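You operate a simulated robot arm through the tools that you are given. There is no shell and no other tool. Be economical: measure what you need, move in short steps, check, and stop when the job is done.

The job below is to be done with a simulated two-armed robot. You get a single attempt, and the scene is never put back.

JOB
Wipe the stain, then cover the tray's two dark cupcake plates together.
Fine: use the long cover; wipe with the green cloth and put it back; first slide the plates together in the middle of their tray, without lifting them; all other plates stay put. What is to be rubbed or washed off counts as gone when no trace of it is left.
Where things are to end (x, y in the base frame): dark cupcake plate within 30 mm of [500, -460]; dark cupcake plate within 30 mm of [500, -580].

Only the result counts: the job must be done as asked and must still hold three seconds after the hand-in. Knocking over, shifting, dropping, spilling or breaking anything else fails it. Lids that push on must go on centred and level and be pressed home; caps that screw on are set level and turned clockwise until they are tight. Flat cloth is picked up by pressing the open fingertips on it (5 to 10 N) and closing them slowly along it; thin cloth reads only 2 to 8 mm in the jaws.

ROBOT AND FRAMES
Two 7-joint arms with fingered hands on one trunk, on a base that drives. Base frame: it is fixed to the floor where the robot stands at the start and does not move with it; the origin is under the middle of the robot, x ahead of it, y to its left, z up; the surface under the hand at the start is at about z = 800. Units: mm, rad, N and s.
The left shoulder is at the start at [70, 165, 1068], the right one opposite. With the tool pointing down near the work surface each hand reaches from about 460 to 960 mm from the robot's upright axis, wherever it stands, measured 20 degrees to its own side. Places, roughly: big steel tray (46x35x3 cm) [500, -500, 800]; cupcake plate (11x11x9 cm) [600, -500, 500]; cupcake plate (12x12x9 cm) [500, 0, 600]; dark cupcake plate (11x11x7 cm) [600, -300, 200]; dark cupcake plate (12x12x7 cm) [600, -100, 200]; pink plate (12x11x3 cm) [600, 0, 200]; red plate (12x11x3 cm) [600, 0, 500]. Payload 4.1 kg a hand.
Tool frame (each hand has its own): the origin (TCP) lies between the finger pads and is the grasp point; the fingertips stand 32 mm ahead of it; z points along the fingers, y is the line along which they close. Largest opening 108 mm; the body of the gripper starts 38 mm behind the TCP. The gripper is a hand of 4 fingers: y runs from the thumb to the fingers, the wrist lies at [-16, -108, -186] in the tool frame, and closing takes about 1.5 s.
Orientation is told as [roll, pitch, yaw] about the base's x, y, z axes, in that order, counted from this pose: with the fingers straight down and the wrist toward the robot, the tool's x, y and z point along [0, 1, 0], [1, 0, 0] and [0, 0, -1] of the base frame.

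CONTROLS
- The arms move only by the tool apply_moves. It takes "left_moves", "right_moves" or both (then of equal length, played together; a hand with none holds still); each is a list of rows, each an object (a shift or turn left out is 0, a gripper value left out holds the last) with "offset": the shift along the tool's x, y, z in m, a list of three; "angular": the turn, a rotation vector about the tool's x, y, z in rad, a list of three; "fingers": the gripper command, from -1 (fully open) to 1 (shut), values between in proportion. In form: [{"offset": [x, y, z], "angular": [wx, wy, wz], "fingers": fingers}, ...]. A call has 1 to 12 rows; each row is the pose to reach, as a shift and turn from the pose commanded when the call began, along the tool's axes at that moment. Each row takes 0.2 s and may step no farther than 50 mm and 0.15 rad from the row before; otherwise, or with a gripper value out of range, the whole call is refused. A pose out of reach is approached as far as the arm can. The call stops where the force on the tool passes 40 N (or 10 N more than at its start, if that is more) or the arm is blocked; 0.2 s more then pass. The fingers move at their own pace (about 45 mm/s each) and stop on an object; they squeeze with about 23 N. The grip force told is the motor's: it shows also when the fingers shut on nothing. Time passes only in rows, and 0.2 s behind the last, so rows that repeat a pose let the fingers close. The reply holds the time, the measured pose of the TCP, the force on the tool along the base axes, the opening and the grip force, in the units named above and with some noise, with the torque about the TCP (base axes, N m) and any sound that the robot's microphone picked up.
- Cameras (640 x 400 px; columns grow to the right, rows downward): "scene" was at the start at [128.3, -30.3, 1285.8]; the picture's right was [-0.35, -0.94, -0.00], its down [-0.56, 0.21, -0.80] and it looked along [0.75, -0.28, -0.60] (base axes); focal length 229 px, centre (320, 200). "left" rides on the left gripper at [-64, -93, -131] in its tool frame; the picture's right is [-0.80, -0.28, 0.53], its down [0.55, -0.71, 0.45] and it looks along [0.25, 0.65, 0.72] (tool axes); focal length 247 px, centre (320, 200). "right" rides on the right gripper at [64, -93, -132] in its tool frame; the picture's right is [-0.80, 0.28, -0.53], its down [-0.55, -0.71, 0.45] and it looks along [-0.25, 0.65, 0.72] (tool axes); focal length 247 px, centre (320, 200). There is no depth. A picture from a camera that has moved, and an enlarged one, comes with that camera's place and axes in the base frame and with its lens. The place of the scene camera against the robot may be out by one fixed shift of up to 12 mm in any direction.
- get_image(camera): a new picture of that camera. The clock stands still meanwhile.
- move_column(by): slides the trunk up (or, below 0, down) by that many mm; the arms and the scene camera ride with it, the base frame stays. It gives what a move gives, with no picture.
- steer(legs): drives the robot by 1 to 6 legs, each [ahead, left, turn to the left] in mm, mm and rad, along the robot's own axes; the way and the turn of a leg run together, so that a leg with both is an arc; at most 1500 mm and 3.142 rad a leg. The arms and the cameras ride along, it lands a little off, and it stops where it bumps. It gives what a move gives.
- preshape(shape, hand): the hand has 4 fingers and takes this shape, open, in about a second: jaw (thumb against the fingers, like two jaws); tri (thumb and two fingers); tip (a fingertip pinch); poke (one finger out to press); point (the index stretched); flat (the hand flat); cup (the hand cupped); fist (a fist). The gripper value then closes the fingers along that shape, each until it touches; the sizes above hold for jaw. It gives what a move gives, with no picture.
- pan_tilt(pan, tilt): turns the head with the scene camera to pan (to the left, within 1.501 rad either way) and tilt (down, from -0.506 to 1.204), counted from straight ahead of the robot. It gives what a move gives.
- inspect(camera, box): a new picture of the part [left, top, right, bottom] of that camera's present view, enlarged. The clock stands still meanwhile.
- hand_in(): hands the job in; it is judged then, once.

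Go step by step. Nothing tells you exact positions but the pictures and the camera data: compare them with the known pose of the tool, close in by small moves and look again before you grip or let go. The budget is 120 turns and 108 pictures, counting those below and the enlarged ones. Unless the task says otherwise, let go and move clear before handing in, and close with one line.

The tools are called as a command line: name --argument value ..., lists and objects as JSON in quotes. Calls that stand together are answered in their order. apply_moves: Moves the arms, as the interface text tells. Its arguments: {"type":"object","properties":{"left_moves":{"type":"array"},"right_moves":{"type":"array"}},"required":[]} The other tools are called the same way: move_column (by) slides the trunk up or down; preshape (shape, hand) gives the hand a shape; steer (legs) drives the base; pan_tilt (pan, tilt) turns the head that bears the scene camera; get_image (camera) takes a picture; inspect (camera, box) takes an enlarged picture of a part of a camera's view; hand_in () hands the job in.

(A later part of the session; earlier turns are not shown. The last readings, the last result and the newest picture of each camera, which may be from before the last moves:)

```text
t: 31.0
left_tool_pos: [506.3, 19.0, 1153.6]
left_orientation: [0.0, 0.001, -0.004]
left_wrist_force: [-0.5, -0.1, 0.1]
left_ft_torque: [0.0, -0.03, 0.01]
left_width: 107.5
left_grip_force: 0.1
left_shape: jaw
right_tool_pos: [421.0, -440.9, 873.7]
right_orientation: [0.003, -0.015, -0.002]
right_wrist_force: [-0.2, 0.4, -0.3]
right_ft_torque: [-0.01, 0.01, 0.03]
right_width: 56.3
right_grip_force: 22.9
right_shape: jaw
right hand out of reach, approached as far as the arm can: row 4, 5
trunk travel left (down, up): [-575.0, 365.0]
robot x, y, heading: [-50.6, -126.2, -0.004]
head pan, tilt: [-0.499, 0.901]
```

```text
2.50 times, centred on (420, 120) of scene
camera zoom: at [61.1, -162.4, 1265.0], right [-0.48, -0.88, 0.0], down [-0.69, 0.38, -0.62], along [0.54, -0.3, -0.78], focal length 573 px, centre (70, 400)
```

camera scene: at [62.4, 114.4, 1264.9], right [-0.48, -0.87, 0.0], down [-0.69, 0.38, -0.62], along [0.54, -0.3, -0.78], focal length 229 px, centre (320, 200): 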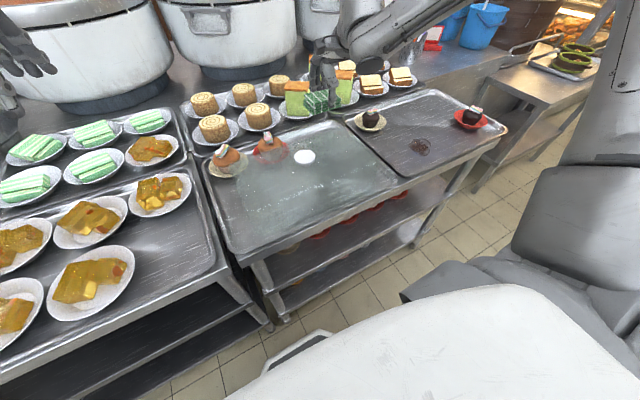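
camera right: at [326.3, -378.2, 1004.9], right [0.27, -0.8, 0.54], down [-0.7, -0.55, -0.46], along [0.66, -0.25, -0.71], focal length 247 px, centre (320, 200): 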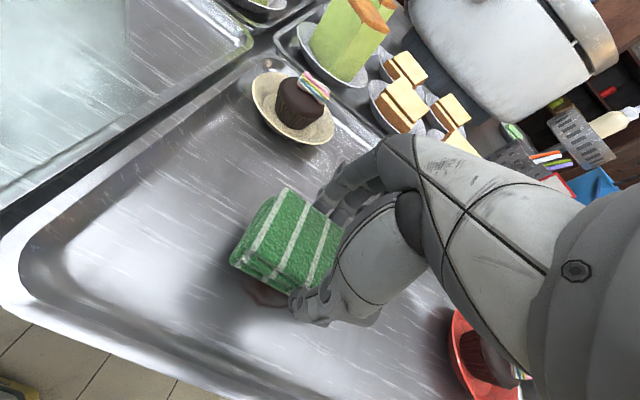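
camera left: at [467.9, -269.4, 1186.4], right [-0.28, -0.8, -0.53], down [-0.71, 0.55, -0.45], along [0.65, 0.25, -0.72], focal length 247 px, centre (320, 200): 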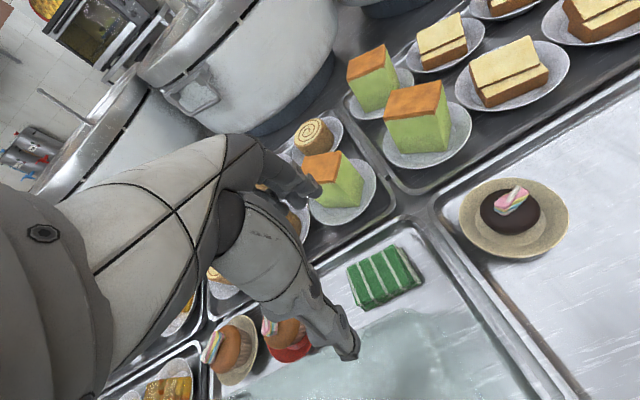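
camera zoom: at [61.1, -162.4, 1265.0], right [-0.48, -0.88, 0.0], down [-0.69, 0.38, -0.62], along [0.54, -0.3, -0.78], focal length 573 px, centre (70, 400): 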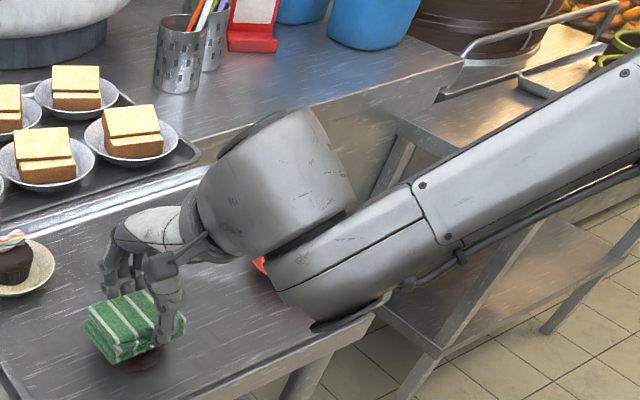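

The pad is over the stain. I lower it gently until contact.

apply_moves --right_moves '[{"offset": [0, 0, 0.006]}, {"offset": [0, 0, 0.012]}, {"offset": [0, 0, 0.017]}]'

```text
t: 31.8
left_tool_pos: [508.1, 18.1, 1153.5]
left_orientation: [0.002, 0.001, -0.003]
left_wrist_force: [-0.5, 0.2, -0.1]
left_ft_torque: [-0.01, -0.01, 0.04]
left_width: 107.7
left_grip_force: 0.0
left_shape: jaw
right_tool_pos: [421.4, -443.4, 856.1]
right_orientation: [0.002, -0.012, -0.004]
right_wrist_force: [-0.1, 0.7, 0.0]
right_ft_torque: [0.01, -0.01, -0.04]
right_width: 56.5
right_grip_force: 22.7
right_shape: jaw
trunk travel left (down, up): [-575.0, 365.0]
robot x, y, heading: [-51.4, -127.3, -0.007]
head pan, tilt: [-0.499, 0.901]
```

apply_moves --right_moves '[{"offset": [0, 0, 0.003]}, {"offset": [0, 0, 0.005]}]'

```text
t: 32.4
left_tool_pos: [504.3, 18.3, 1154.1]
left_orientation: [0.0, 0.001, -0.005]
left_wrist_force: [-0.1, -0.7, 0.7]
left_ft_torque: [0.0, 0.0, -0.01]
left_width: 107.7
left_grip_force: 0.2
left_shape: jaw
right_tool_pos: [421.4, -442.5, 852.8]
right_orientation: [0.0, -0.017, -0.003]
right_wrist_force: [0.6, -4.1, 21.7]
right_ft_torque: [-0.19, 0.05, 0.03]
right_width: 56.8
right_grip_force: 22.6
right_shape: jaw
trunk travel left (down, up): [-575.0, 365.0]
robot x, y, heading: [-51.6, -126.3, -0.007]
head pan, tilt: [-0.499, 0.901]
```

The cloth is in contact at 22 N. I ease slightly and wipe in strokes.

apply_moves --right_moves '[{"offset": [0, 0, -0.002]}, {"offset": [0, -0.03, -0.002]}, {"offset": [0.03, -0.03, -0.002]}, {"offset": [0.03, 0.005, -0.002]}, {"offset": [0.03, 0.04, -0.002]}, {"offset": [0, 0.04, -0.002]}, {"offset": [0, 0.005, -0.002]}, {"offset": [0, -0.03, -0.002]}, {"offset": [-0.03, -0.03, -0.002]}, {"offset": [-0.03, 0.005, -0.002]}, {"offset": [-0.03, 0.04, -0.002]}, {"offset": [0, 0.04, -0.002]}]'

get_image --camera "right"

```text
t: 35.0
left_tool_pos: [505.5, 18.5, 1154.4]
left_orientation: [0.002, -0.001, -0.007]
left_wrist_force: [0.3, 0.3, -1.1]
left_ft_torque: [0.02, 0.02, 0.02]
left_width: 107.4
left_grip_force: 0.1
left_shape: jaw
right_tool_pos: [462.3, -446.7, 853.0]
right_orientation: [0.004, -0.014, -0.003]
right_wrist_force: [0.1, -6.1, 11.7]
right_ft_torque: [-0.17, 0.04, 0.0]
right_width: 56.8
right_grip_force: 23.3
right_shape: jaw
right hand out of reach, approached as far as the arm can: row 3
trunk travel left (down, up): [-575.0, 365.0]
robot x, y, heading: [-52.9, -130.7, -0.011]
head pan, tilt: [-0.499, 0.901]
```

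```text
74 pictures are left
camera right: at [368.3, -382.4, 983.5], right [0.27, -0.8, 0.54], down [-0.7, -0.55, -0.46], along [0.66, -0.25, -0.71], focal length 247 px, centre (320, 200)
```

right: 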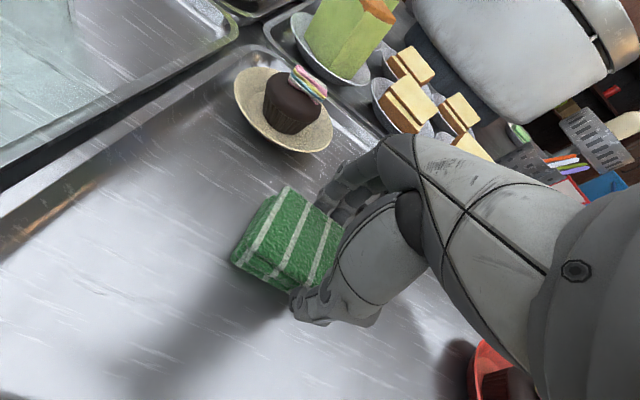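

I look from the scene camera for any remaining stain.

inspect --camera "scene" --box '[260, 80, 440, 200]'

```text
3.33 times, centred on (350, 140) of scene
camera zoom: at [60.3, -163.3, 1265.1], right [-0.48, -0.88, 0.0], down [-0.69, 0.38, -0.62], along [0.54, -0.3, -0.78], focal length 764 px, centre (220, 400)
```

zoom: 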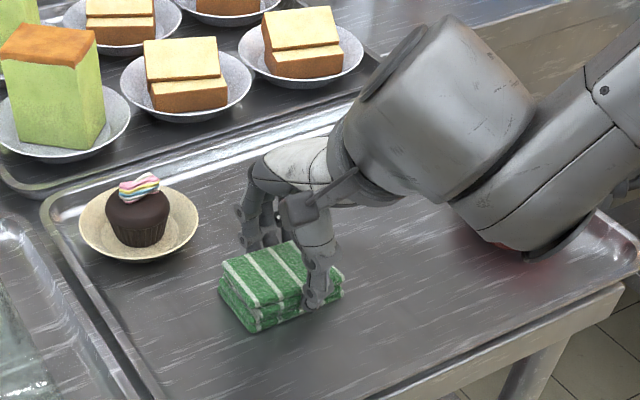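

There is no stain in view. I make one more widening pass for safety, then lift.

apply_moves --right_moves '[{"offset": [0.035, -0.02, 0]}, {"offset": [0.035, -0.06, 0]}, {"offset": [0.0, -0.08, 0]}, {"offset": [-0.03, -0.08, 0]}, {"offset": [-0.03, -0.045, 0]}, {"offset": [-0.03, -0.01, 0]}, {"offset": [0.0, -0.03, 0]}, {"offset": [0.0, -0.06, 0]}, {"offset": [0.0, -0.03, -0.03]}, {"offset": [0.0, 0.0, -0.07]}, {"offset": [0.0, 0.03, -0.11]}, {"offset": [0.0, 0.07, -0.12]}]'

get_image --camera "right"

inspect --camera "scene" --box '[260, 80, 440, 200]'

```text
t: 37.6
left_tool_pos: [509.3, 19.8, 1152.2]
left_orientation: [0.001, 0.002, -0.004]
left_wrist_force: [1.3, 0.7, -0.8]
left_ft_torque: [-0.01, 0.06, 0.01]
left_width: 107.7
left_grip_force: 0.0
left_shape: jaw
right_tool_pos: [531.7, -443.7, 970.8]
right_orientation: [0.001, -0.01, -0.003]
right_wrist_force: [0.9, 0.5, -0.2]
right_ft_torque: [-0.05, 0.01, 0.0]
right_width: 56.5
right_grip_force: 22.9
right_shape: jaw
trunk travel left (down, up): [-575.0, 365.0]
robot x, y, heading: [-53.5, -127.6, -0.004]
head pan, tilt: [-0.499, 0.901]
```

```text
72 pictures are left
camera right: at [437.5, -380.7, 1100.8], right [0.28, -0.8, 0.53], down [-0.7, -0.55, -0.46], along [0.66, -0.25, -0.71], focal length 247 px, centre (320, 200)
```

right: 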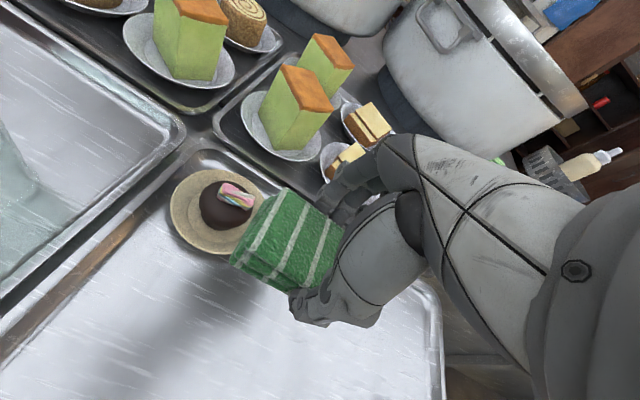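

```text
3.33 times, centred on (350, 140) of scene
camera zoom: at [63.9, -162.6, 1264.6], right [-0.48, -0.88, 0.0], down [-0.69, 0.38, -0.62], along [0.54, -0.3, -0.78], focal length 764 px, centre (220, 400)
```

zoom: 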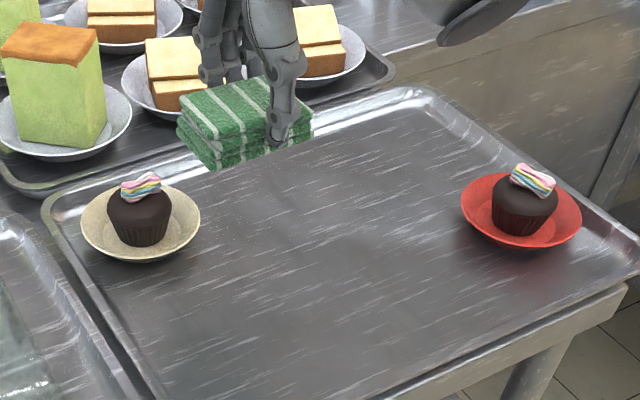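

The stain is gone. I move the hand to x≈600 and drive back left to return the cloth.

apply_moves --right_moves '[{"offset": [-0.008, 0.035, -0.01]}, {"offset": [-0.016, 0.068, -0.015]}, {"offset": [-0.016, 0.068, -0.015]}]'

steer --legs '[[0, 278, 0]]'

```text
t: 38.4
left_tool_pos: [506.2, 19.8, 1153.2]
left_orientation: [0.0, 0.0, -0.006]
left_wrist_force: [-0.3, -0.7, -0.5]
left_ft_torque: [-0.05, 0.01, -0.01]
left_width: 107.8
left_grip_force: 0.0
left_shape: jaw
right_tool_pos: [597.0, -458.7, 988.8]
right_orientation: [0.001, -0.012, -0.001]
right_wrist_force: [-0.6, -0.8, -0.1]
right_ft_torque: [-0.02, -0.02, -0.02]
right_width: 56.4
right_grip_force: 23.5
right_shape: jaw
trunk travel left (down, up): [-575.0, 365.0]
robot x, y, heading: [-50.9, -127.9, -0.004]
head pan, tilt: [-0.499, 0.901]
```

```text
t: 40.3
left_tool_pos: [507.7, 292.2, 1152.9]
left_orientation: [0.001, -0.001, -0.005]
left_wrist_force: [-0.2, 0.7, -0.5]
left_ft_torque: [-0.02, 0.0, 0.05]
left_width: 107.5
left_grip_force: 0.0
left_shape: jaw
right_tool_pos: [599.5, -184.6, 986.2]
right_orientation: [0.001, -0.012, -0.005]
right_wrist_force: [-0.7, -0.3, -0.2]
right_ft_torque: [-0.03, 0.03, 0.0]
right_width: 56.2
right_grip_force: 23.1
right_shape: jaw
trunk travel left (down, up): [-575.0, 365.0]
robot x, y, heading: [-47.9, 147.9, -0.009]
head pan, tilt: [-0.499, 0.901]
```

I lower it onto its old place.

apply_moves --right_moves '[{"offset": [-0.002, 0.001, 0.04]}, {"offset": [-0.004, 0.002, 0.08]}, {"offset": [-0.004, 0.002, 0.11]}, {"offset": [-0.004, 0.002, 0.12]}, {"offset": [-0.004, 0.002, 0.128]}, {"offset": [-0.004, 0.002, 0.131]}]'

get_image --camera "right"

```text
t: 41.7
left_tool_pos: [509.3, 292.0, 1154.2]
left_orientation: [0.0, -0.001, -0.004]
left_wrist_force: [0.1, -1.0, 0.1]
left_ft_torque: [0.01, 0.0, 0.02]
left_width: 107.9
left_grip_force: 0.0
left_shape: jaw
right_tool_pos: [601.4, -192.3, 855.9]
right_orientation: [0.0, -0.012, -0.004]
right_wrist_force: [0.1, 0.3, -0.3]
right_ft_torque: [-0.01, -0.02, 0.01]
right_width: 56.4
right_grip_force: 23.3
right_shape: jaw
trunk travel left (down, up): [-575.0, 365.0]
robot x, y, heading: [-45.6, 146.8, -0.005]
head pan, tilt: [-0.499, 0.901]
```

```text
70 pictures are left
camera right: at [507.4, -127.7, 987.3], right [0.27, -0.8, 0.53], down [-0.7, -0.55, -0.46], along [0.66, -0.25, -0.71], focal length 247 px, centre (320, 200)
```

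right: 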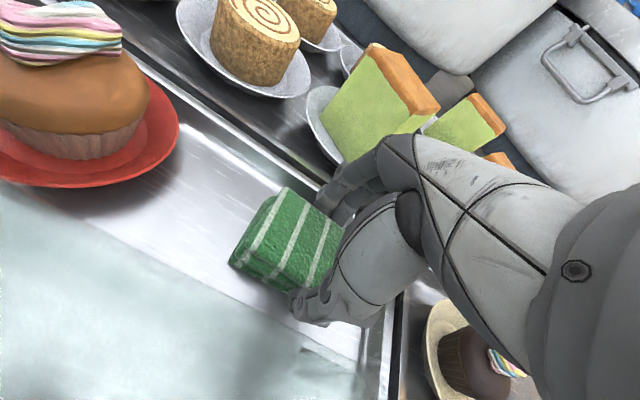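

It is nearly down. I lower 2 mm, release and rise.

apply_moves --right_moves '[{"offset": [0.003, 0, 0.002]}, {"offset": [0.003, 0, 0.003]}, {"offset": [0.003, 0, 0.003], "fingers": 0.0}, {"offset": [0.003, 0, 0.003], "fingers": -0.15}, {"offset": [0.003, 0, 0.003], "fingers": -0.15}, {"offset": [0.003, 0, 0.003], "fingers": -0.15}, {"offset": [0.003, 0, -0.03]}, {"offset": [0.003, 0, -0.07]}, {"offset": [0.003, 0, -0.11]}, {"offset": [0.003, 0, -0.15]}, {"offset": [0.003, 0, -0.17]}]'

get_image --camera "right"

```text
t: 44.1
left_tool_pos: [508.7, 292.8, 1154.2]
left_orientation: [0.001, 0.0, -0.005]
left_wrist_force: [0.1, 0.4, 0.5]
left_ft_torque: [0.0, 0.0, 0.0]
left_width: 107.7
left_grip_force: 0.1
left_shape: jaw
right_tool_pos: [602.1, -188.5, 1025.5]
right_orientation: [0.002, -0.012, -0.003]
right_wrist_force: [0.0, -0.8, -0.4]
right_ft_torque: [0.01, 0.01, 0.01]
right_width: 62.4
right_grip_force: 0.1
right_shape: jaw
right hand out of reach, approached as far as the arm can: row 2, 3, 4, 5, 6
trunk travel left (down, up): [-575.0, 365.0]
robot x, y, heading: [-48.8, 145.9, -0.009]
head pan, tilt: [-0.499, 0.901]
```

```text
69 pictures are left
camera right: at [507.6, -125.0, 1156.2], right [0.27, -0.8, 0.53], down [-0.7, -0.55, -0.46], along [0.66, -0.25, -0.71], focal length 247 px, centre (320, 200)
```

right: 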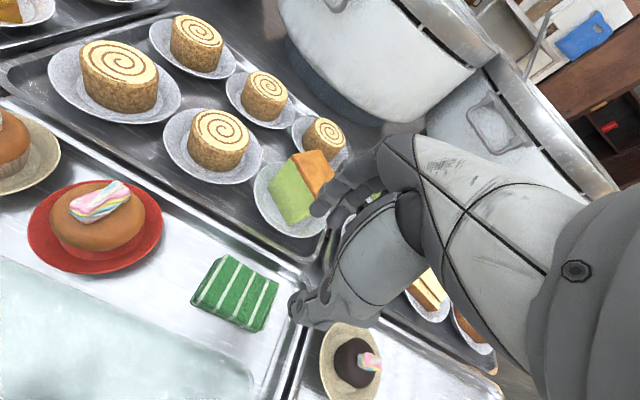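

The cloth is back in place. Next I slide the plates: each dark cupcake sits with its plate, so I'll hold the cupcake with a slight downward press and slide along the tray. I drive right to reach the yellow plate.

steer --legs '[[0, -235, 0]]'

get_image --camera "right"

inspect --camera "scene" --box '[300, 70, 480, 190]'

```text
t: 45.9
left_tool_pos: [508.0, 48.2, 1153.7]
left_orientation: [0.001, 0.001, -0.013]
left_wrist_force: [-0.1, -0.1, 0.0]
left_ft_torque: [0.0, 0.01, 0.01]
left_width: 107.8
left_grip_force: 0.0
left_shape: jaw
right_tool_pos: [597.6, -432.7, 1024.5]
right_orientation: [0.001, -0.012, -0.011]
right_wrist_force: [-1.5, 0.4, 0.4]
right_ft_torque: [0.06, 0.03, 0.0]
right_width: 62.1
right_grip_force: 0.0
right_shape: jaw
trunk travel left (down, up): [-575.0, 365.0]
robot x, y, heading: [-53.8, -93.4, -0.01]
head pan, tilt: [-0.499, 0.901]
```

```text
68 pictures are left
camera right: at [504.0, -368.4, 1155.7], right [0.27, -0.8, 0.53], down [-0.71, -0.54, -0.46], along [0.66, -0.25, -0.71], focal length 247 px, centre (320, 200)
```

right: 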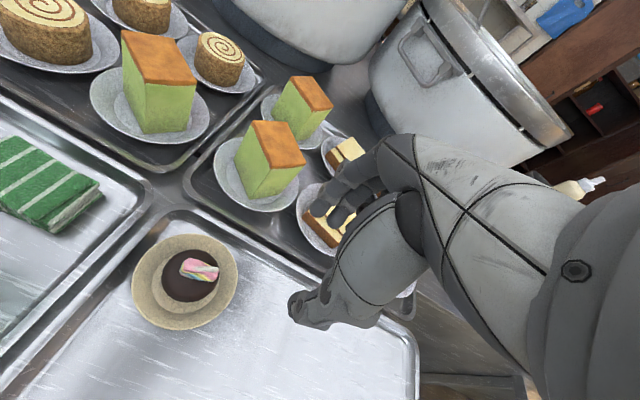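

```text
3.33 times, centred on (390, 130) of scene
camera zoom: at [60.7, -129.2, 1264.9], right [-0.49, -0.87, 0.0], down [-0.68, 0.38, -0.62], along [0.54, -0.3, -0.78], focal length 764 px, centre (87, 433)
```

zoom: 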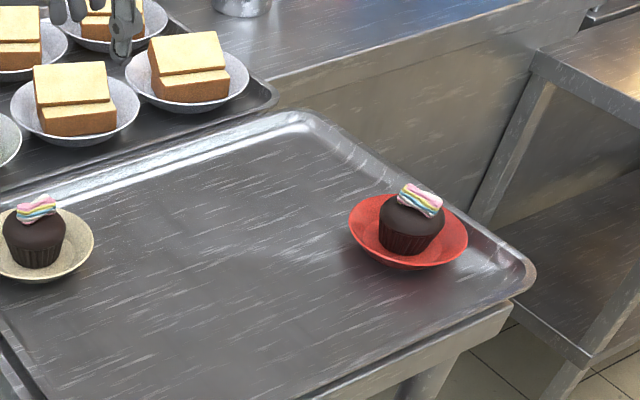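

The yellow plate's centre is about (586,-369). I bring the open jaw above it and look.

apply_moves --right_moves '[{"offset": [0.032, -0.006, 0], "fingers": -0.3}, {"offset": [0.063, -0.012, 0.01]}, {"offset": [0.063, -0.012, 0.05]}, {"offset": [0.063, -0.012, 0.085]}, {"offset": [0.063, -0.012, 0.095]}]'

get_image --camera "right"

inspect --camera "scene" --box '[240, 60, 420, 180]'

```text
t: 47.1
left_tool_pos: [506.6, 49.9, 1154.3]
left_orientation: [0.0, 0.001, -0.011]
left_wrist_force: [-0.2, -1.1, 0.3]
left_ft_torque: [0.01, -0.02, 0.02]
left_width: 107.7
left_grip_force: 0.0
left_shape: jaw
right_tool_pos: [586.0, -366.6, 929.2]
right_orientation: [0.005, -0.012, -0.01]
right_wrist_force: [0.7, 0.4, 0.1]
right_ft_torque: [0.02, 0.0, 0.0]
right_width: 69.6
right_grip_force: 0.0
right_shape: jaw
trunk travel left (down, up): [-575.0, 365.0]
robot x, y, heading: [-50.9, -94.9, -0.013]
head pan, tilt: [-0.499, 0.901]
```

```text
66 pictures are left
camera right: at [493.5, -302.8, 1059.7], right [0.27, -0.8, 0.53], down [-0.71, -0.54, -0.46], along [0.66, -0.25, -0.71], focal length 247 px, centre (320, 200)
```

right: 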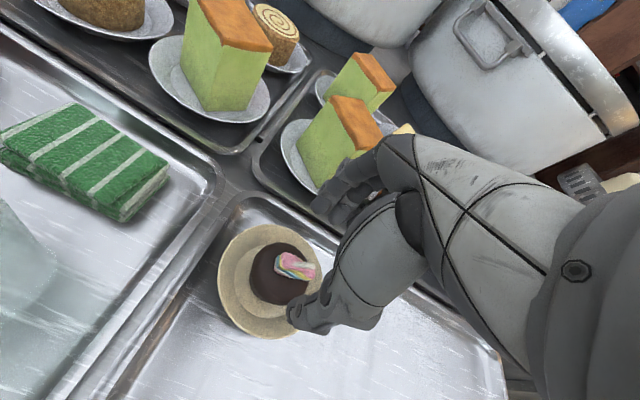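

```text
3.33 times, centred on (330, 120) of scene
camera zoom: at [60.4, -129.1, 1264.9], right [-0.49, -0.87, 0.0], down [-0.68, 0.38, -0.62], along [0.54, -0.3, -0.78], focal length 764 px, centre (287, 467)
```

zoom: 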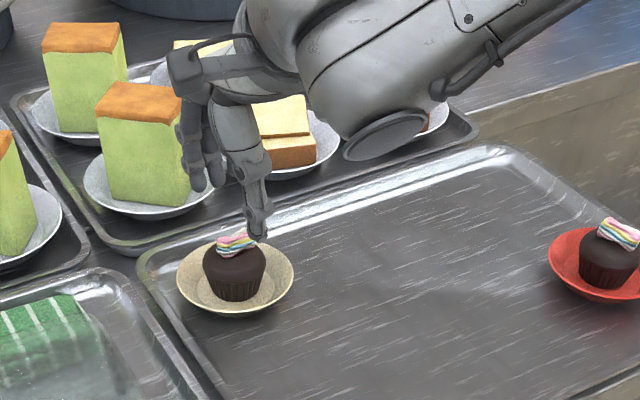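

The plate centre is about (585,-366), right under the TCP. I narrow the jaw and lower around the cupcake.

apply_moves --right_moves '[{"offset": [0.0, -0.001, 0], "fingers": -0.13}, {"offset": [0.0, -0.001, 0.015], "fingers": -0.13}, {"offset": [0.0, -0.001, 0.03]}, {"offset": [0.0, -0.001, 0.045]}, {"offset": [0.0, -0.001, 0.055]}, {"offset": [0.0, -0.001, 0.062]}]'

get_image --camera "right"

inspect --camera "scene" --box '[240, 60, 420, 180]'

```text
t: 48.5
left_tool_pos: [507.3, 49.3, 1153.6]
left_orientation: [-0.001, 0.0, -0.013]
left_wrist_force: [1.3, -0.3, 0.1]
left_ft_torque: [0.0, -0.05, 0.01]
left_width: 107.5
left_grip_force: 0.2
left_shape: jaw
right_tool_pos: [578.4, -375.5, 878.9]
right_orientation: [0.004, -0.013, -0.01]
right_wrist_force: [0.8, 0.1, 1.3]
right_ft_torque: [0.03, -0.09, 0.01]
right_width: 61.6
right_grip_force: 0.0
right_shape: jaw
right hand out of reach, approached as far as the arm can: row 4, 5, 6
trunk travel left (down, up): [-575.0, 365.0]
robot x, y, heading: [-51.4, -92.9, -0.011]
head pan, tilt: [-0.499, 0.901]
```

```text
64 pictures are left
camera right: at [484.6, -312.3, 1009.7], right [0.27, -0.8, 0.53], down [-0.7, -0.54, -0.46], along [0.66, -0.25, -0.71], focal length 247 px, centre (320, 200)
```

right: 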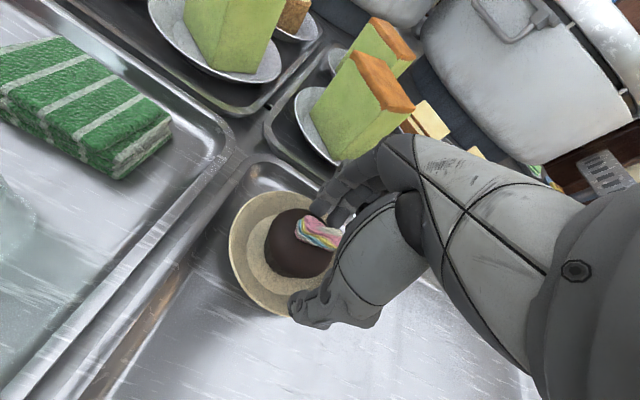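

```text
3.33 times, centred on (330, 120) of scene
camera zoom: at [60.5, -128.7, 1264.9], right [-0.49, -0.87, 0.0], down [-0.68, 0.38, -0.62], along [0.54, -0.3, -0.78], focal length 764 px, centre (287, 467)
```

zoom: 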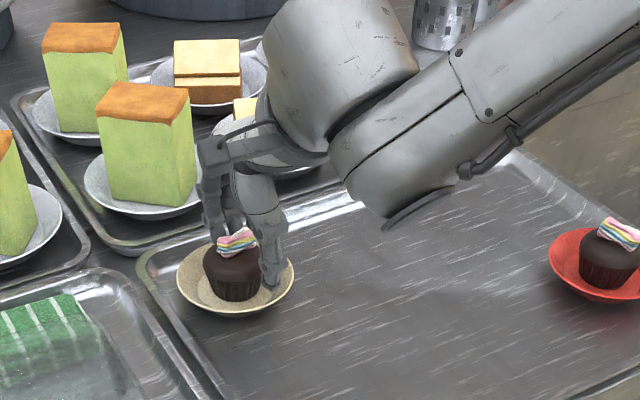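

It is out of reach inward again, so I raise the hand and shift the base 90 mm left.

apply_moves --right_moves '[{"offset": [0.0, 0, -0.03]}, {"offset": [0.0, 0, -0.06]}, {"offset": [0, 0, -0.07]}]'

steer --legs '[[0, 90, 0.01]]'

```text
t: 49.3
left_tool_pos: [507.5, 48.0, 1153.9]
left_orientation: [-0.001, -0.001, -0.012]
left_wrist_force: [0.1, -0.5, 0.4]
left_ft_torque: [-0.03, -0.01, 0.01]
left_width: 107.7
left_grip_force: 0.0
left_shape: jaw
right_tool_pos: [576.2, -375.7, 945.2]
right_orientation: [0.003, -0.012, -0.011]
right_wrist_force: [0.9, 0.6, 0.3]
right_ft_torque: [0.01, 0.0, 0.01]
right_width: 61.6
right_grip_force: 0.1
right_shape: jaw
trunk travel left (down, up): [-575.0, 365.0]
robot x, y, heading: [-52.4, -92.0, -0.014]
head pan, tilt: [-0.499, 0.901]
```

```text
t: 50.4
left_tool_pos: [505.5, 145.6, 1153.8]
left_orientation: [0.0, 0.0, 0.001]
left_wrist_force: [-0.2, -0.4, -0.7]
left_ft_torque: [-0.04, -0.02, 0.01]
left_width: 107.7
left_grip_force: 0.0
left_shape: jaw
right_tool_pos: [580.5, -277.4, 948.0]
right_orientation: [0.002, -0.012, 0.004]
right_wrist_force: [0.6, -0.5, 0.3]
right_ft_torque: [-0.05, 0.01, 0.01]
right_width: 61.3
right_grip_force: 0.0
right_shape: jaw
trunk travel left (down, up): [-575.0, 365.0]
robot x, y, heading: [-49.5, -3.9, 0.003]
head pan, tilt: [-0.499, 0.901]
```

I go over the cupcake again and lower.

apply_moves --right_moves '[{"offset": [-0.045, 0.002, 0]}, {"offset": [-0.088, 0.004, 0]}, {"offset": [-0.088, 0.004, 0.03]}, {"offset": [-0.088, 0.004, 0.05]}, {"offset": [-0.088, 0.004, 0.065]}, {"offset": [-0.088, 0.004, 0.078]}, {"offset": [-0.088, 0.004, 0.086]}]'

get_image --camera "right"

inspect --camera "scene" --box '[260, 60, 440, 180]'

```text
t: 52.0
left_tool_pos: [504.2, 146.0, 1154.5]
left_orientation: [0.001, 0.0, 0.003]
left_wrist_force: [0.3, -0.7, -0.5]
left_ft_torque: [-0.01, 0.0, 0.02]
left_width: 107.8
left_grip_force: 0.1
left_shape: jaw
right_tool_pos: [585.2, -364.1, 860.8]
right_orientation: [0.001, -0.014, 0.002]
right_wrist_force: [0.5, 0.2, 2.7]
right_ft_torque: [-0.07, -0.05, -0.02]
right_width: 60.0
right_grip_force: 0.1
right_shape: jaw
trunk travel left (down, up): [-575.0, 365.0]
robot x, y, heading: [-55.1, -2.5, 0.003]
head pan, tilt: [-0.499, 0.901]
```

```text
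62 pictures are left
camera right: at [491.0, -302.0, 991.2], right [0.28, -0.8, 0.53], down [-0.7, -0.55, -0.46], along [0.66, -0.25, -0.71], focal length 247 px, centre (320, 200)
```

right: 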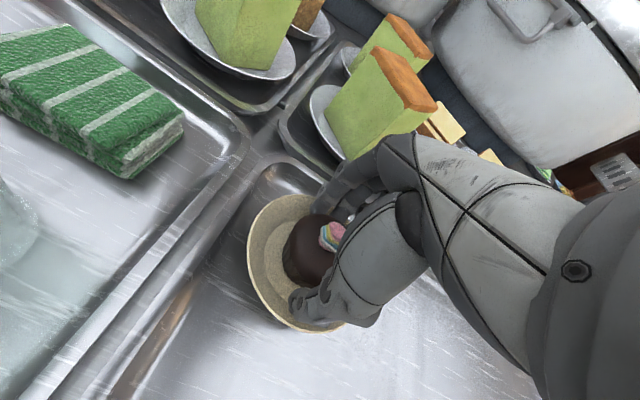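

```text
3.33 times, centred on (350, 120) of scene
camera zoom: at [61.0, -38.0, 1265.1], right [-0.48, -0.88, 0.0], down [-0.69, 0.37, -0.62], along [0.55, -0.3, -0.78], focal length 764 px, centre (220, 467)
```

zoom: 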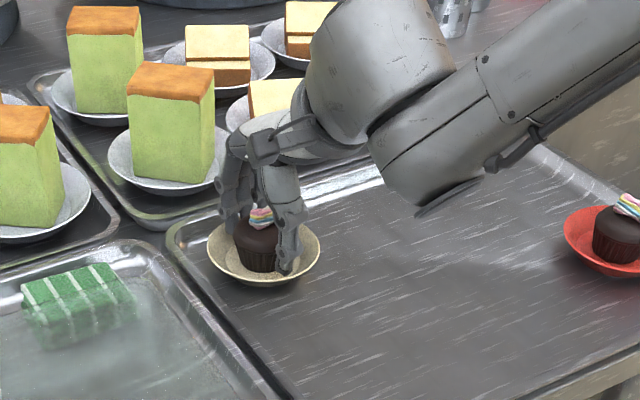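

The fingers stand on both sides of the cupcake with 2.7 N of upward reaction. I close gently on it and check the forces.

apply_moves --right_moves '[{"offset": [0, 0, 0], "fingers": 0.0}, {"offset": [0, 0, 0], "fingers": 0.15}, {"offset": [0, 0, 0], "fingers": 0.3}, {"offset": [0, 0, 0], "fingers": 0.3}]'

get_image --camera "right"

```text
t: 53.0
left_tool_pos: [505.7, 144.9, 1153.0]
left_orientation: [0.001, 0.0, 0.002]
left_wrist_force: [0.3, -0.1, 0.3]
left_ft_torque: [0.02, 0.0, 0.02]
left_width: 107.8
left_grip_force: 0.2
left_shape: jaw
right_tool_pos: [586.3, -365.0, 858.3]
right_orientation: [0.001, -0.013, 0.004]
right_wrist_force: [0.2, -0.3, -0.2]
right_ft_torque: [0.01, 0.0, -0.02]
right_width: 45.3
right_grip_force: 22.6
right_shape: jaw
trunk travel left (down, up): [-575.0, 365.0]
robot x, y, heading: [-56.6, -6.2, 0.001]
head pan, tilt: [-0.499, 0.901]
```

```text
60 pictures are left
camera right: at [491.5, -302.6, 990.3], right [0.28, -0.8, 0.53], down [-0.7, -0.55, -0.46], along [0.66, -0.25, -0.71], focal length 247 px, centre (320, 200)
```

right: 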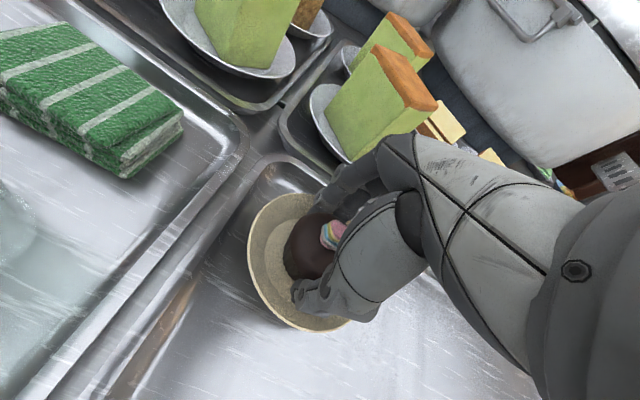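

It is gripped at 45 mm. I add a slight downward press, then make the first part of the slide toward (500,-460).

apply_moves --right_moves '[{"offset": [0, 0, 0.002]}, {"offset": [0, 0, 0.002]}, {"offset": [-0.012, -0.011, 0.002]}, {"offset": [-0.024, -0.022, 0.002]}, {"offset": [-0.036, -0.033, 0.002]}]'

get_image --camera "right"

```text
t: 54.2
left_tool_pos: [505.4, 145.7, 1153.9]
left_orientation: [0.0, 0.0, 0.001]
left_wrist_force: [-0.3, -0.2, 0.2]
left_ft_torque: [0.02, 0.01, 0.04]
left_width: 107.6
left_grip_force: 0.0
left_shape: jaw
right_tool_pos: [550.9, -403.4, 857.9]
right_orientation: [0.002, -0.011, 0.004]
right_wrist_force: [1.2, 2.2, 6.2]
right_ft_torque: [0.05, -0.08, 0.02]
right_width: 45.6
right_grip_force: 22.4
right_shape: jaw
trunk travel left (down, up): [-575.0, 365.0]
robot x, y, heading: [-48.6, -2.3, 0.003]
head pan, tilt: [-0.499, 0.901]
```

```text
59 pictures are left
camera right: at [456.6, -340.2, 988.7], right [0.28, -0.8, 0.53], down [-0.7, -0.55, -0.46], along [0.66, -0.25, -0.71], focal length 247 px, centre (320, 200)
```

right: 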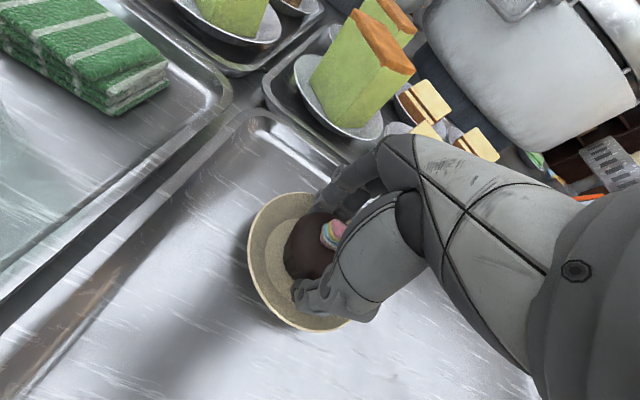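

Sliding works smoothly with 6 N downward. I finish the slide.

apply_moves --right_moves '[{"offset": [-0.012, -0.01, 0]}, {"offset": [-0.024, -0.02, 0]}, {"offset": [-0.036, -0.03, 0.0]}, {"offset": [-0.048, -0.04, 0.0]}, {"offset": [-0.058, -0.048, 0.0]}, {"offset": [-0.058, -0.048, 0.0]}]'

inspect --camera "scene" --box '[280, 60, 460, 180]'

```text
t: 55.6
left_tool_pos: [505.4, 147.9, 1153.8]
left_orientation: [-0.002, 0.001, 0.003]
left_wrist_force: [-0.2, 0.6, -1.1]
left_ft_torque: [-0.01, 0.0, -0.01]
left_width: 107.6
left_grip_force: 0.1
left_shape: jaw
right_tool_pos: [505.5, -459.9, 858.3]
right_orientation: [0.0, -0.013, 0.003]
right_wrist_force: [2.4, 2.5, 13.2]
right_ft_torque: [0.09, -0.17, 0.02]
right_width: 45.8
right_grip_force: 22.8
right_shape: jaw
trunk travel left (down, up): [-575.0, 365.0]
robot x, y, heading: [-50.2, -4.8, 0.003]
head pan, tilt: [-0.499, 0.901]
```

```text
3.33 times, centred on (370, 120) of scene
camera zoom: at [60.7, -37.0, 1265.1], right [-0.48, -0.88, 0.0], down [-0.69, 0.37, -0.62], along [0.55, -0.3, -0.78], focal length 764 px, centre (153, 467)
```

zoom: 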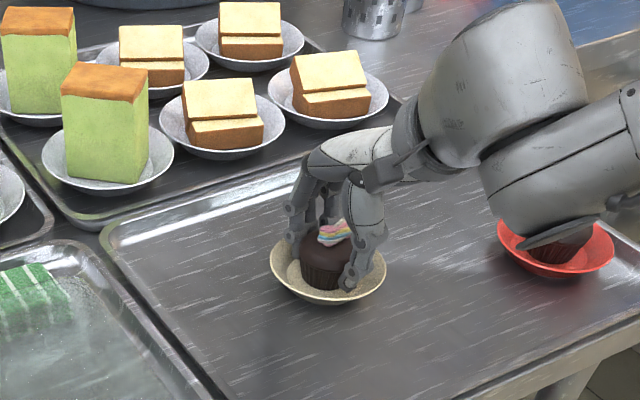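

The plate is at about (500,-459). I ease the press, open and rise.

apply_moves --right_moves '[{"offset": [0, 0, -0.001]}, {"offset": [0, 0, -0.001], "fingers": 0.05}, {"offset": [0, 0, -0.001], "fingers": -0.1}, {"offset": [0, 0, -0.001], "fingers": -0.13}, {"offset": [0, 0, -0.001], "fingers": -0.13}, {"offset": [0, 0, -0.015]}, {"offset": [0, 0, -0.045]}, {"offset": [0, 0, -0.08]}, {"offset": [0, 0, -0.11]}]'

get_image --camera "right"

inspect --camera "scene" --box '[280, 60, 460, 180]'

```text
t: 57.6
left_tool_pos: [505.1, 146.8, 1153.5]
left_orientation: [-0.002, 0.0, 0.003]
left_wrist_force: [0.7, 0.0, 0.3]
left_ft_torque: [0.01, -0.01, 0.02]
left_width: 107.5
left_grip_force: 0.1
left_shape: jaw
right_tool_pos: [502.5, -458.4, 972.2]
right_orientation: [0.0, -0.012, 0.004]
right_wrist_force: [0.7, 0.3, -0.1]
right_ft_torque: [0.0, 0.01, 0.03]
right_width: 60.5
right_grip_force: 0.1
right_shape: jaw
trunk travel left (down, up): [-575.0, 365.0]
robot x, y, heading: [-50.3, -3.2, 0.005]
head pan, tilt: [-0.499, 0.901]
```

```text
57 pictures are left
camera right: at [407.7, -396.0, 1101.6], right [0.28, -0.8, 0.54], down [-0.7, -0.55, -0.46], along [0.66, -0.25, -0.71], focal length 247 px, centre (320, 200)
```

right: 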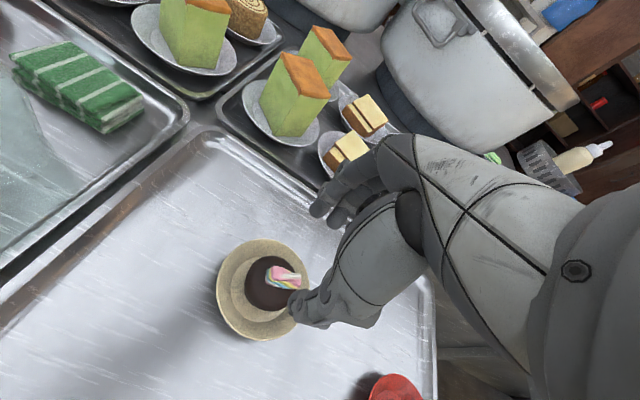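

```text
3.33 times, centred on (370, 120) of scene
camera zoom: at [61.1, -37.4, 1264.9], right [-0.48, -0.88, 0.0], down [-0.69, 0.37, -0.62], along [0.55, -0.3, -0.78], focal length 764 px, centre (153, 467)
```

zoom: 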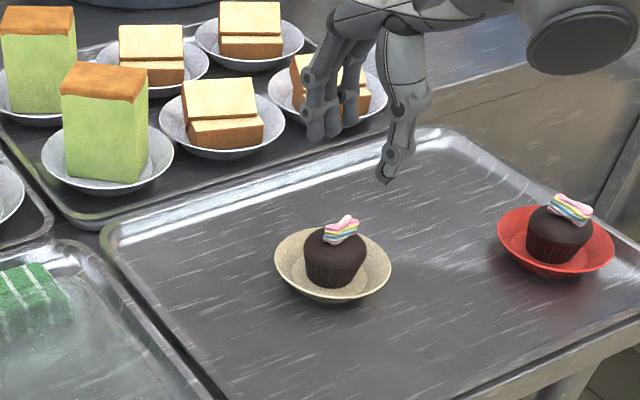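

The yellow plate is now at about (500,-464). The red plate is near (427,-676), so I drive right and go for it.

steer --legs '[[0, -245, 0]]'

get_image --camera "right"

get_image --camera "scene"

```text
t: 59.4
left_tool_pos: [506.5, -101.9, 1152.6]
left_orientation: [0.001, 0.002, 0.003]
left_wrist_force: [-0.1, -0.2, 0.8]
left_ft_torque: [0.01, 0.0, 0.01]
left_width: 107.5
left_grip_force: 0.1
left_shape: jaw
right_tool_pos: [503.7, -708.3, 968.6]
right_orientation: [0.003, -0.012, 0.005]
right_wrist_force: [-0.2, 0.0, -0.8]
right_ft_torque: [0.02, -0.01, 0.0]
right_width: 60.7
right_grip_force: 0.0
right_shape: jaw
trunk travel left (down, up): [-575.0, 365.0]
robot x, y, heading: [-46.8, -249.1, 0.003]
head pan, tilt: [-0.499, 0.901]
```

```text
55 pictures are left
camera right: at [409.6, -645.0, 1100.8], right [0.28, -0.8, 0.53], down [-0.7, -0.55, -0.46], along [0.66, -0.24, -0.71], focal length 247 px, centre (320, 200)
```

right: 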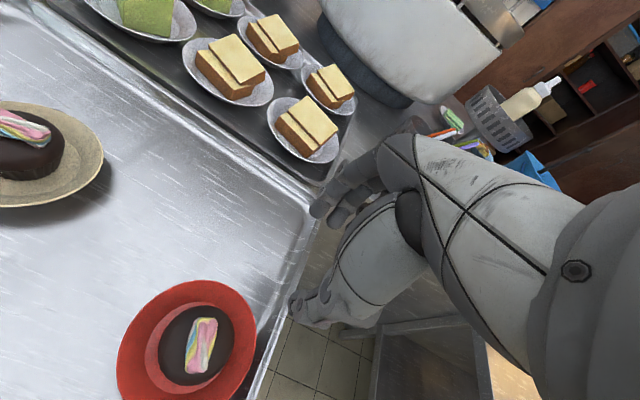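

```text
54 pictures are left
camera scene: at [62.3, -287.2, 1264.9], right [-0.48, -0.88, 0.0], down [-0.69, 0.37, -0.62], along [0.55, -0.3, -0.78], focal length 229 px, centre (320, 200)
```

scene: 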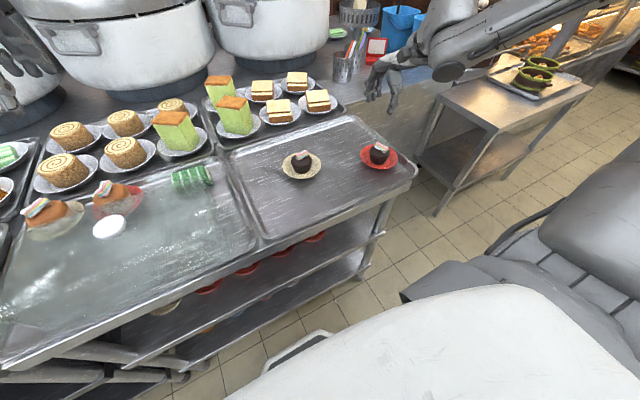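

The red plate centre is about (431,-676). I move over it.

apply_moves --right_moves '[{"offset": [0.016, -0.037, 0]}, {"offset": [0.032, -0.073, 0]}, {"offset": [0.032, -0.073, 0.035]}, {"offset": [0.032, -0.073, 0.045]}]'

get_image --camera "right"

```text
t: 60.4
left_tool_pos: [505.2, -101.3, 1153.6]
left_orientation: [0.0, 0.0, 0.004]
left_wrist_force: [-0.1, 0.2, -0.1]
left_ft_torque: [-0.03, 0.02, 0.05]
left_width: 107.4
left_grip_force: 0.2
left_shape: jaw
right_tool_pos: [430.6, -676.1, 922.7]
right_orientation: [0.001, -0.012, 0.006]
right_wrist_force: [-0.2, -0.2, -0.6]
right_ft_torque: [0.02, 0.0, 0.04]
right_width: 61.0
right_grip_force: 0.2
right_shape: jaw
trunk travel left (down, up): [-575.0, 365.0]
robot x, y, heading: [-50.6, -248.4, 0.001]
head pan, tilt: [-0.499, 0.901]
```

```text
53 pictures are left
camera right: at [335.9, -613.2, 1054.3], right [0.28, -0.8, 0.54], down [-0.7, -0.55, -0.46], along [0.66, -0.24, -0.71], focal length 247 px, centre (320, 200)
```

right: 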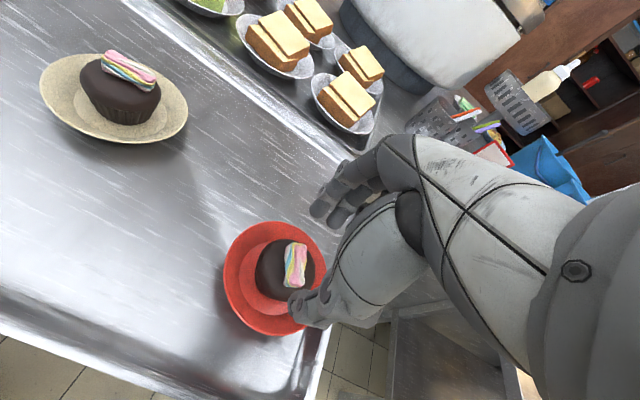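

It is aligned within a few millimetres. I lower around the cupcake, then close.

apply_moves --right_moves '[{"offset": [-0.002, 0, 0.015]}, {"offset": [-0.002, 0, 0.03]}, {"offset": [-0.002, 0, 0.045]}, {"offset": [-0.002, 0, 0.056]}, {"offset": [-0.002, 0, 0.063]}, {"offset": [-0.002, 0, 0.063]}]'

get_image --camera "right"

```text
t: 61.8
left_tool_pos: [505.9, -102.1, 1154.1]
left_orientation: [0.0, 0.0, 0.004]
left_wrist_force: [0.1, 0.1, 0.3]
left_ft_torque: [-0.01, 0.02, 0.0]
left_width: 107.5
left_grip_force: 0.0
left_shape: jaw
right_tool_pos: [433.0, -677.5, 860.3]
right_orientation: [0.002, -0.014, 0.006]
right_wrist_force: [-0.4, 0.3, 4.0]
right_ft_torque: [-0.06, -0.06, -0.01]
right_width: 59.6
right_grip_force: 0.0
right_shape: jaw
trunk travel left (down, up): [-575.0, 365.0]
robot x, y, heading: [-51.3, -250.1, 0.004]
head pan, tilt: [-0.499, 0.901]
```

```text
52 pictures are left
camera right: at [338.5, -615.1, 991.4], right [0.28, -0.8, 0.54], down [-0.7, -0.55, -0.46], along [0.66, -0.24, -0.71], focal length 247 px, centre (320, 200)
```

right: 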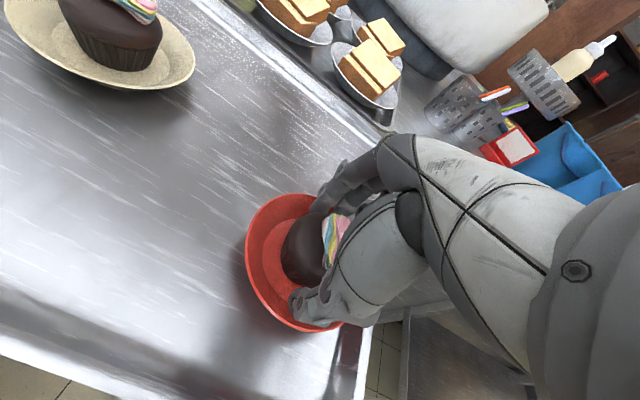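

I close, press lightly and slide toward (500,-582), stopping a bit short to check.

apply_moves --right_moves '[{"offset": [0, 0, 0], "fingers": 0.0}, {"offset": [0, 0, 0], "fingers": 0.15}, {"offset": [0, 0, 0], "fingers": 0.3}, {"offset": [0, 0, 0], "fingers": 0.3}, {"offset": [0, 0, 0.003], "fingers": 0.3}, {"offset": [0, 0, 0.003], "fingers": 0.3}, {"offset": [0.012, 0.009, 0.003]}, {"offset": [0.024, 0.018, 0.003]}, {"offset": [0.036, 0.027, 0.003]}, {"offset": [0.048, 0.036, 0.003]}]'

get_image --camera "right"

```text
t: 64.0
left_tool_pos: [506.7, -101.5, 1154.4]
left_orientation: [0.001, -0.001, 0.005]
left_wrist_force: [-0.8, 0.1, 0.3]
left_ft_torque: [-0.03, 0.0, 0.01]
left_width: 107.8
left_grip_force: 0.1
left_shape: jaw
right_tool_pos: [469.7, -629.3, 858.3]
right_orientation: [0.002, -0.013, 0.007]
right_wrist_force: [-0.7, 0.1, 1.4]
right_ft_torque: [0.0, -0.03, -0.01]
right_width: 46.0
right_grip_force: 22.8
right_shape: jaw
trunk travel left (down, up): [-575.0, 365.0]
robot x, y, heading: [-50.8, -253.6, 0.001]
head pan, tilt: [-0.499, 0.901]
```

```text
51 pictures are left
camera right: at [373.8, -567.0, 989.5], right [0.28, -0.8, 0.53], down [-0.7, -0.55, -0.46], along [0.66, -0.24, -0.71], focal length 247 px, centre (320, 200)
```

right: 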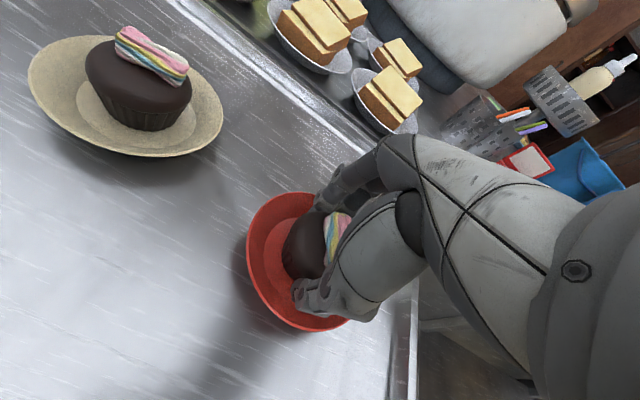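

That is fine but only 1.4 N downward, so I add 1.5 mm of press and finish.

apply_moves --right_moves '[{"offset": [0, 0, 0.0015]}, {"offset": [0.012, 0.008, 0.0015]}, {"offset": [0.024, 0.016, 0.0015]}, {"offset": [0.036, 0.024, 0.0015]}, {"offset": [0.046, 0.031, 0.0015]}, {"offset": [0.046, 0.031, 0.0015]}]'

get_image --camera "right"

inspect --camera "scene" --box '[210, 80, 420, 220]'

```text
t: 65.4
left_tool_pos: [505.2, -101.8, 1154.7]
left_orientation: [-0.001, 0.0, 0.004]
left_wrist_force: [-0.7, -0.5, -1.2]
left_ft_torque: [0.01, 0.0, 0.0]
left_width: 107.7
left_grip_force: 0.0
left_shape: jaw
right_tool_pos: [497.7, -581.9, 857.9]
right_orientation: [0.001, -0.012, 0.006]
right_wrist_force: [-0.7, -2.4, 7.6]
right_ft_torque: [-0.04, 0.0, -0.01]
right_width: 46.1
right_grip_force: 23.1
right_shape: jaw
trunk travel left (down, up): [-575.0, 365.0]
robot x, y, heading: [-46.2, -254.2, 0.006]
head pan, tilt: [-0.499, 0.901]
```

```text
50 pictures are left
camera right: at [402.9, -520.2, 988.8], right [0.28, -0.8, 0.53], down [-0.7, -0.55, -0.46], along [0.66, -0.24, -0.71], focal length 247 px, centre (320, 200)
```

right: 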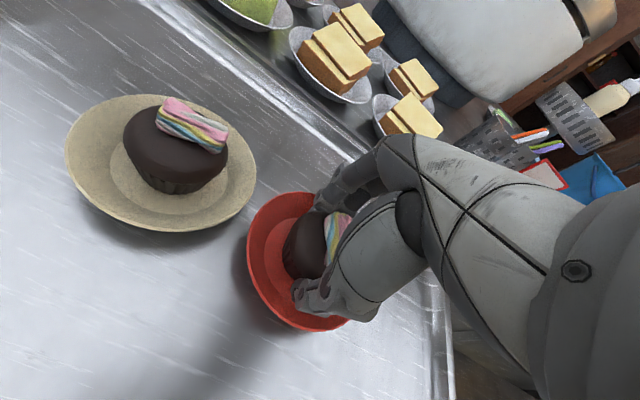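

```text
2.86 times, centred on (315, 150) of scene
camera zoom: at [61.4, -286.9, 1265.0], right [-0.48, -0.88, 0.0], down [-0.69, 0.37, -0.62], along [0.55, -0.3, -0.78], focal length 655 px, centre (334, 343)
```

zoom: 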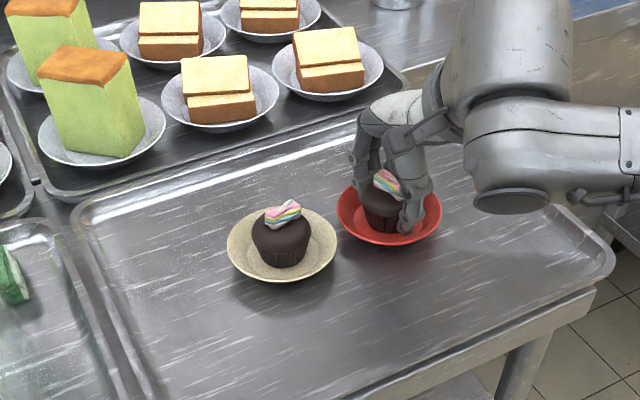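

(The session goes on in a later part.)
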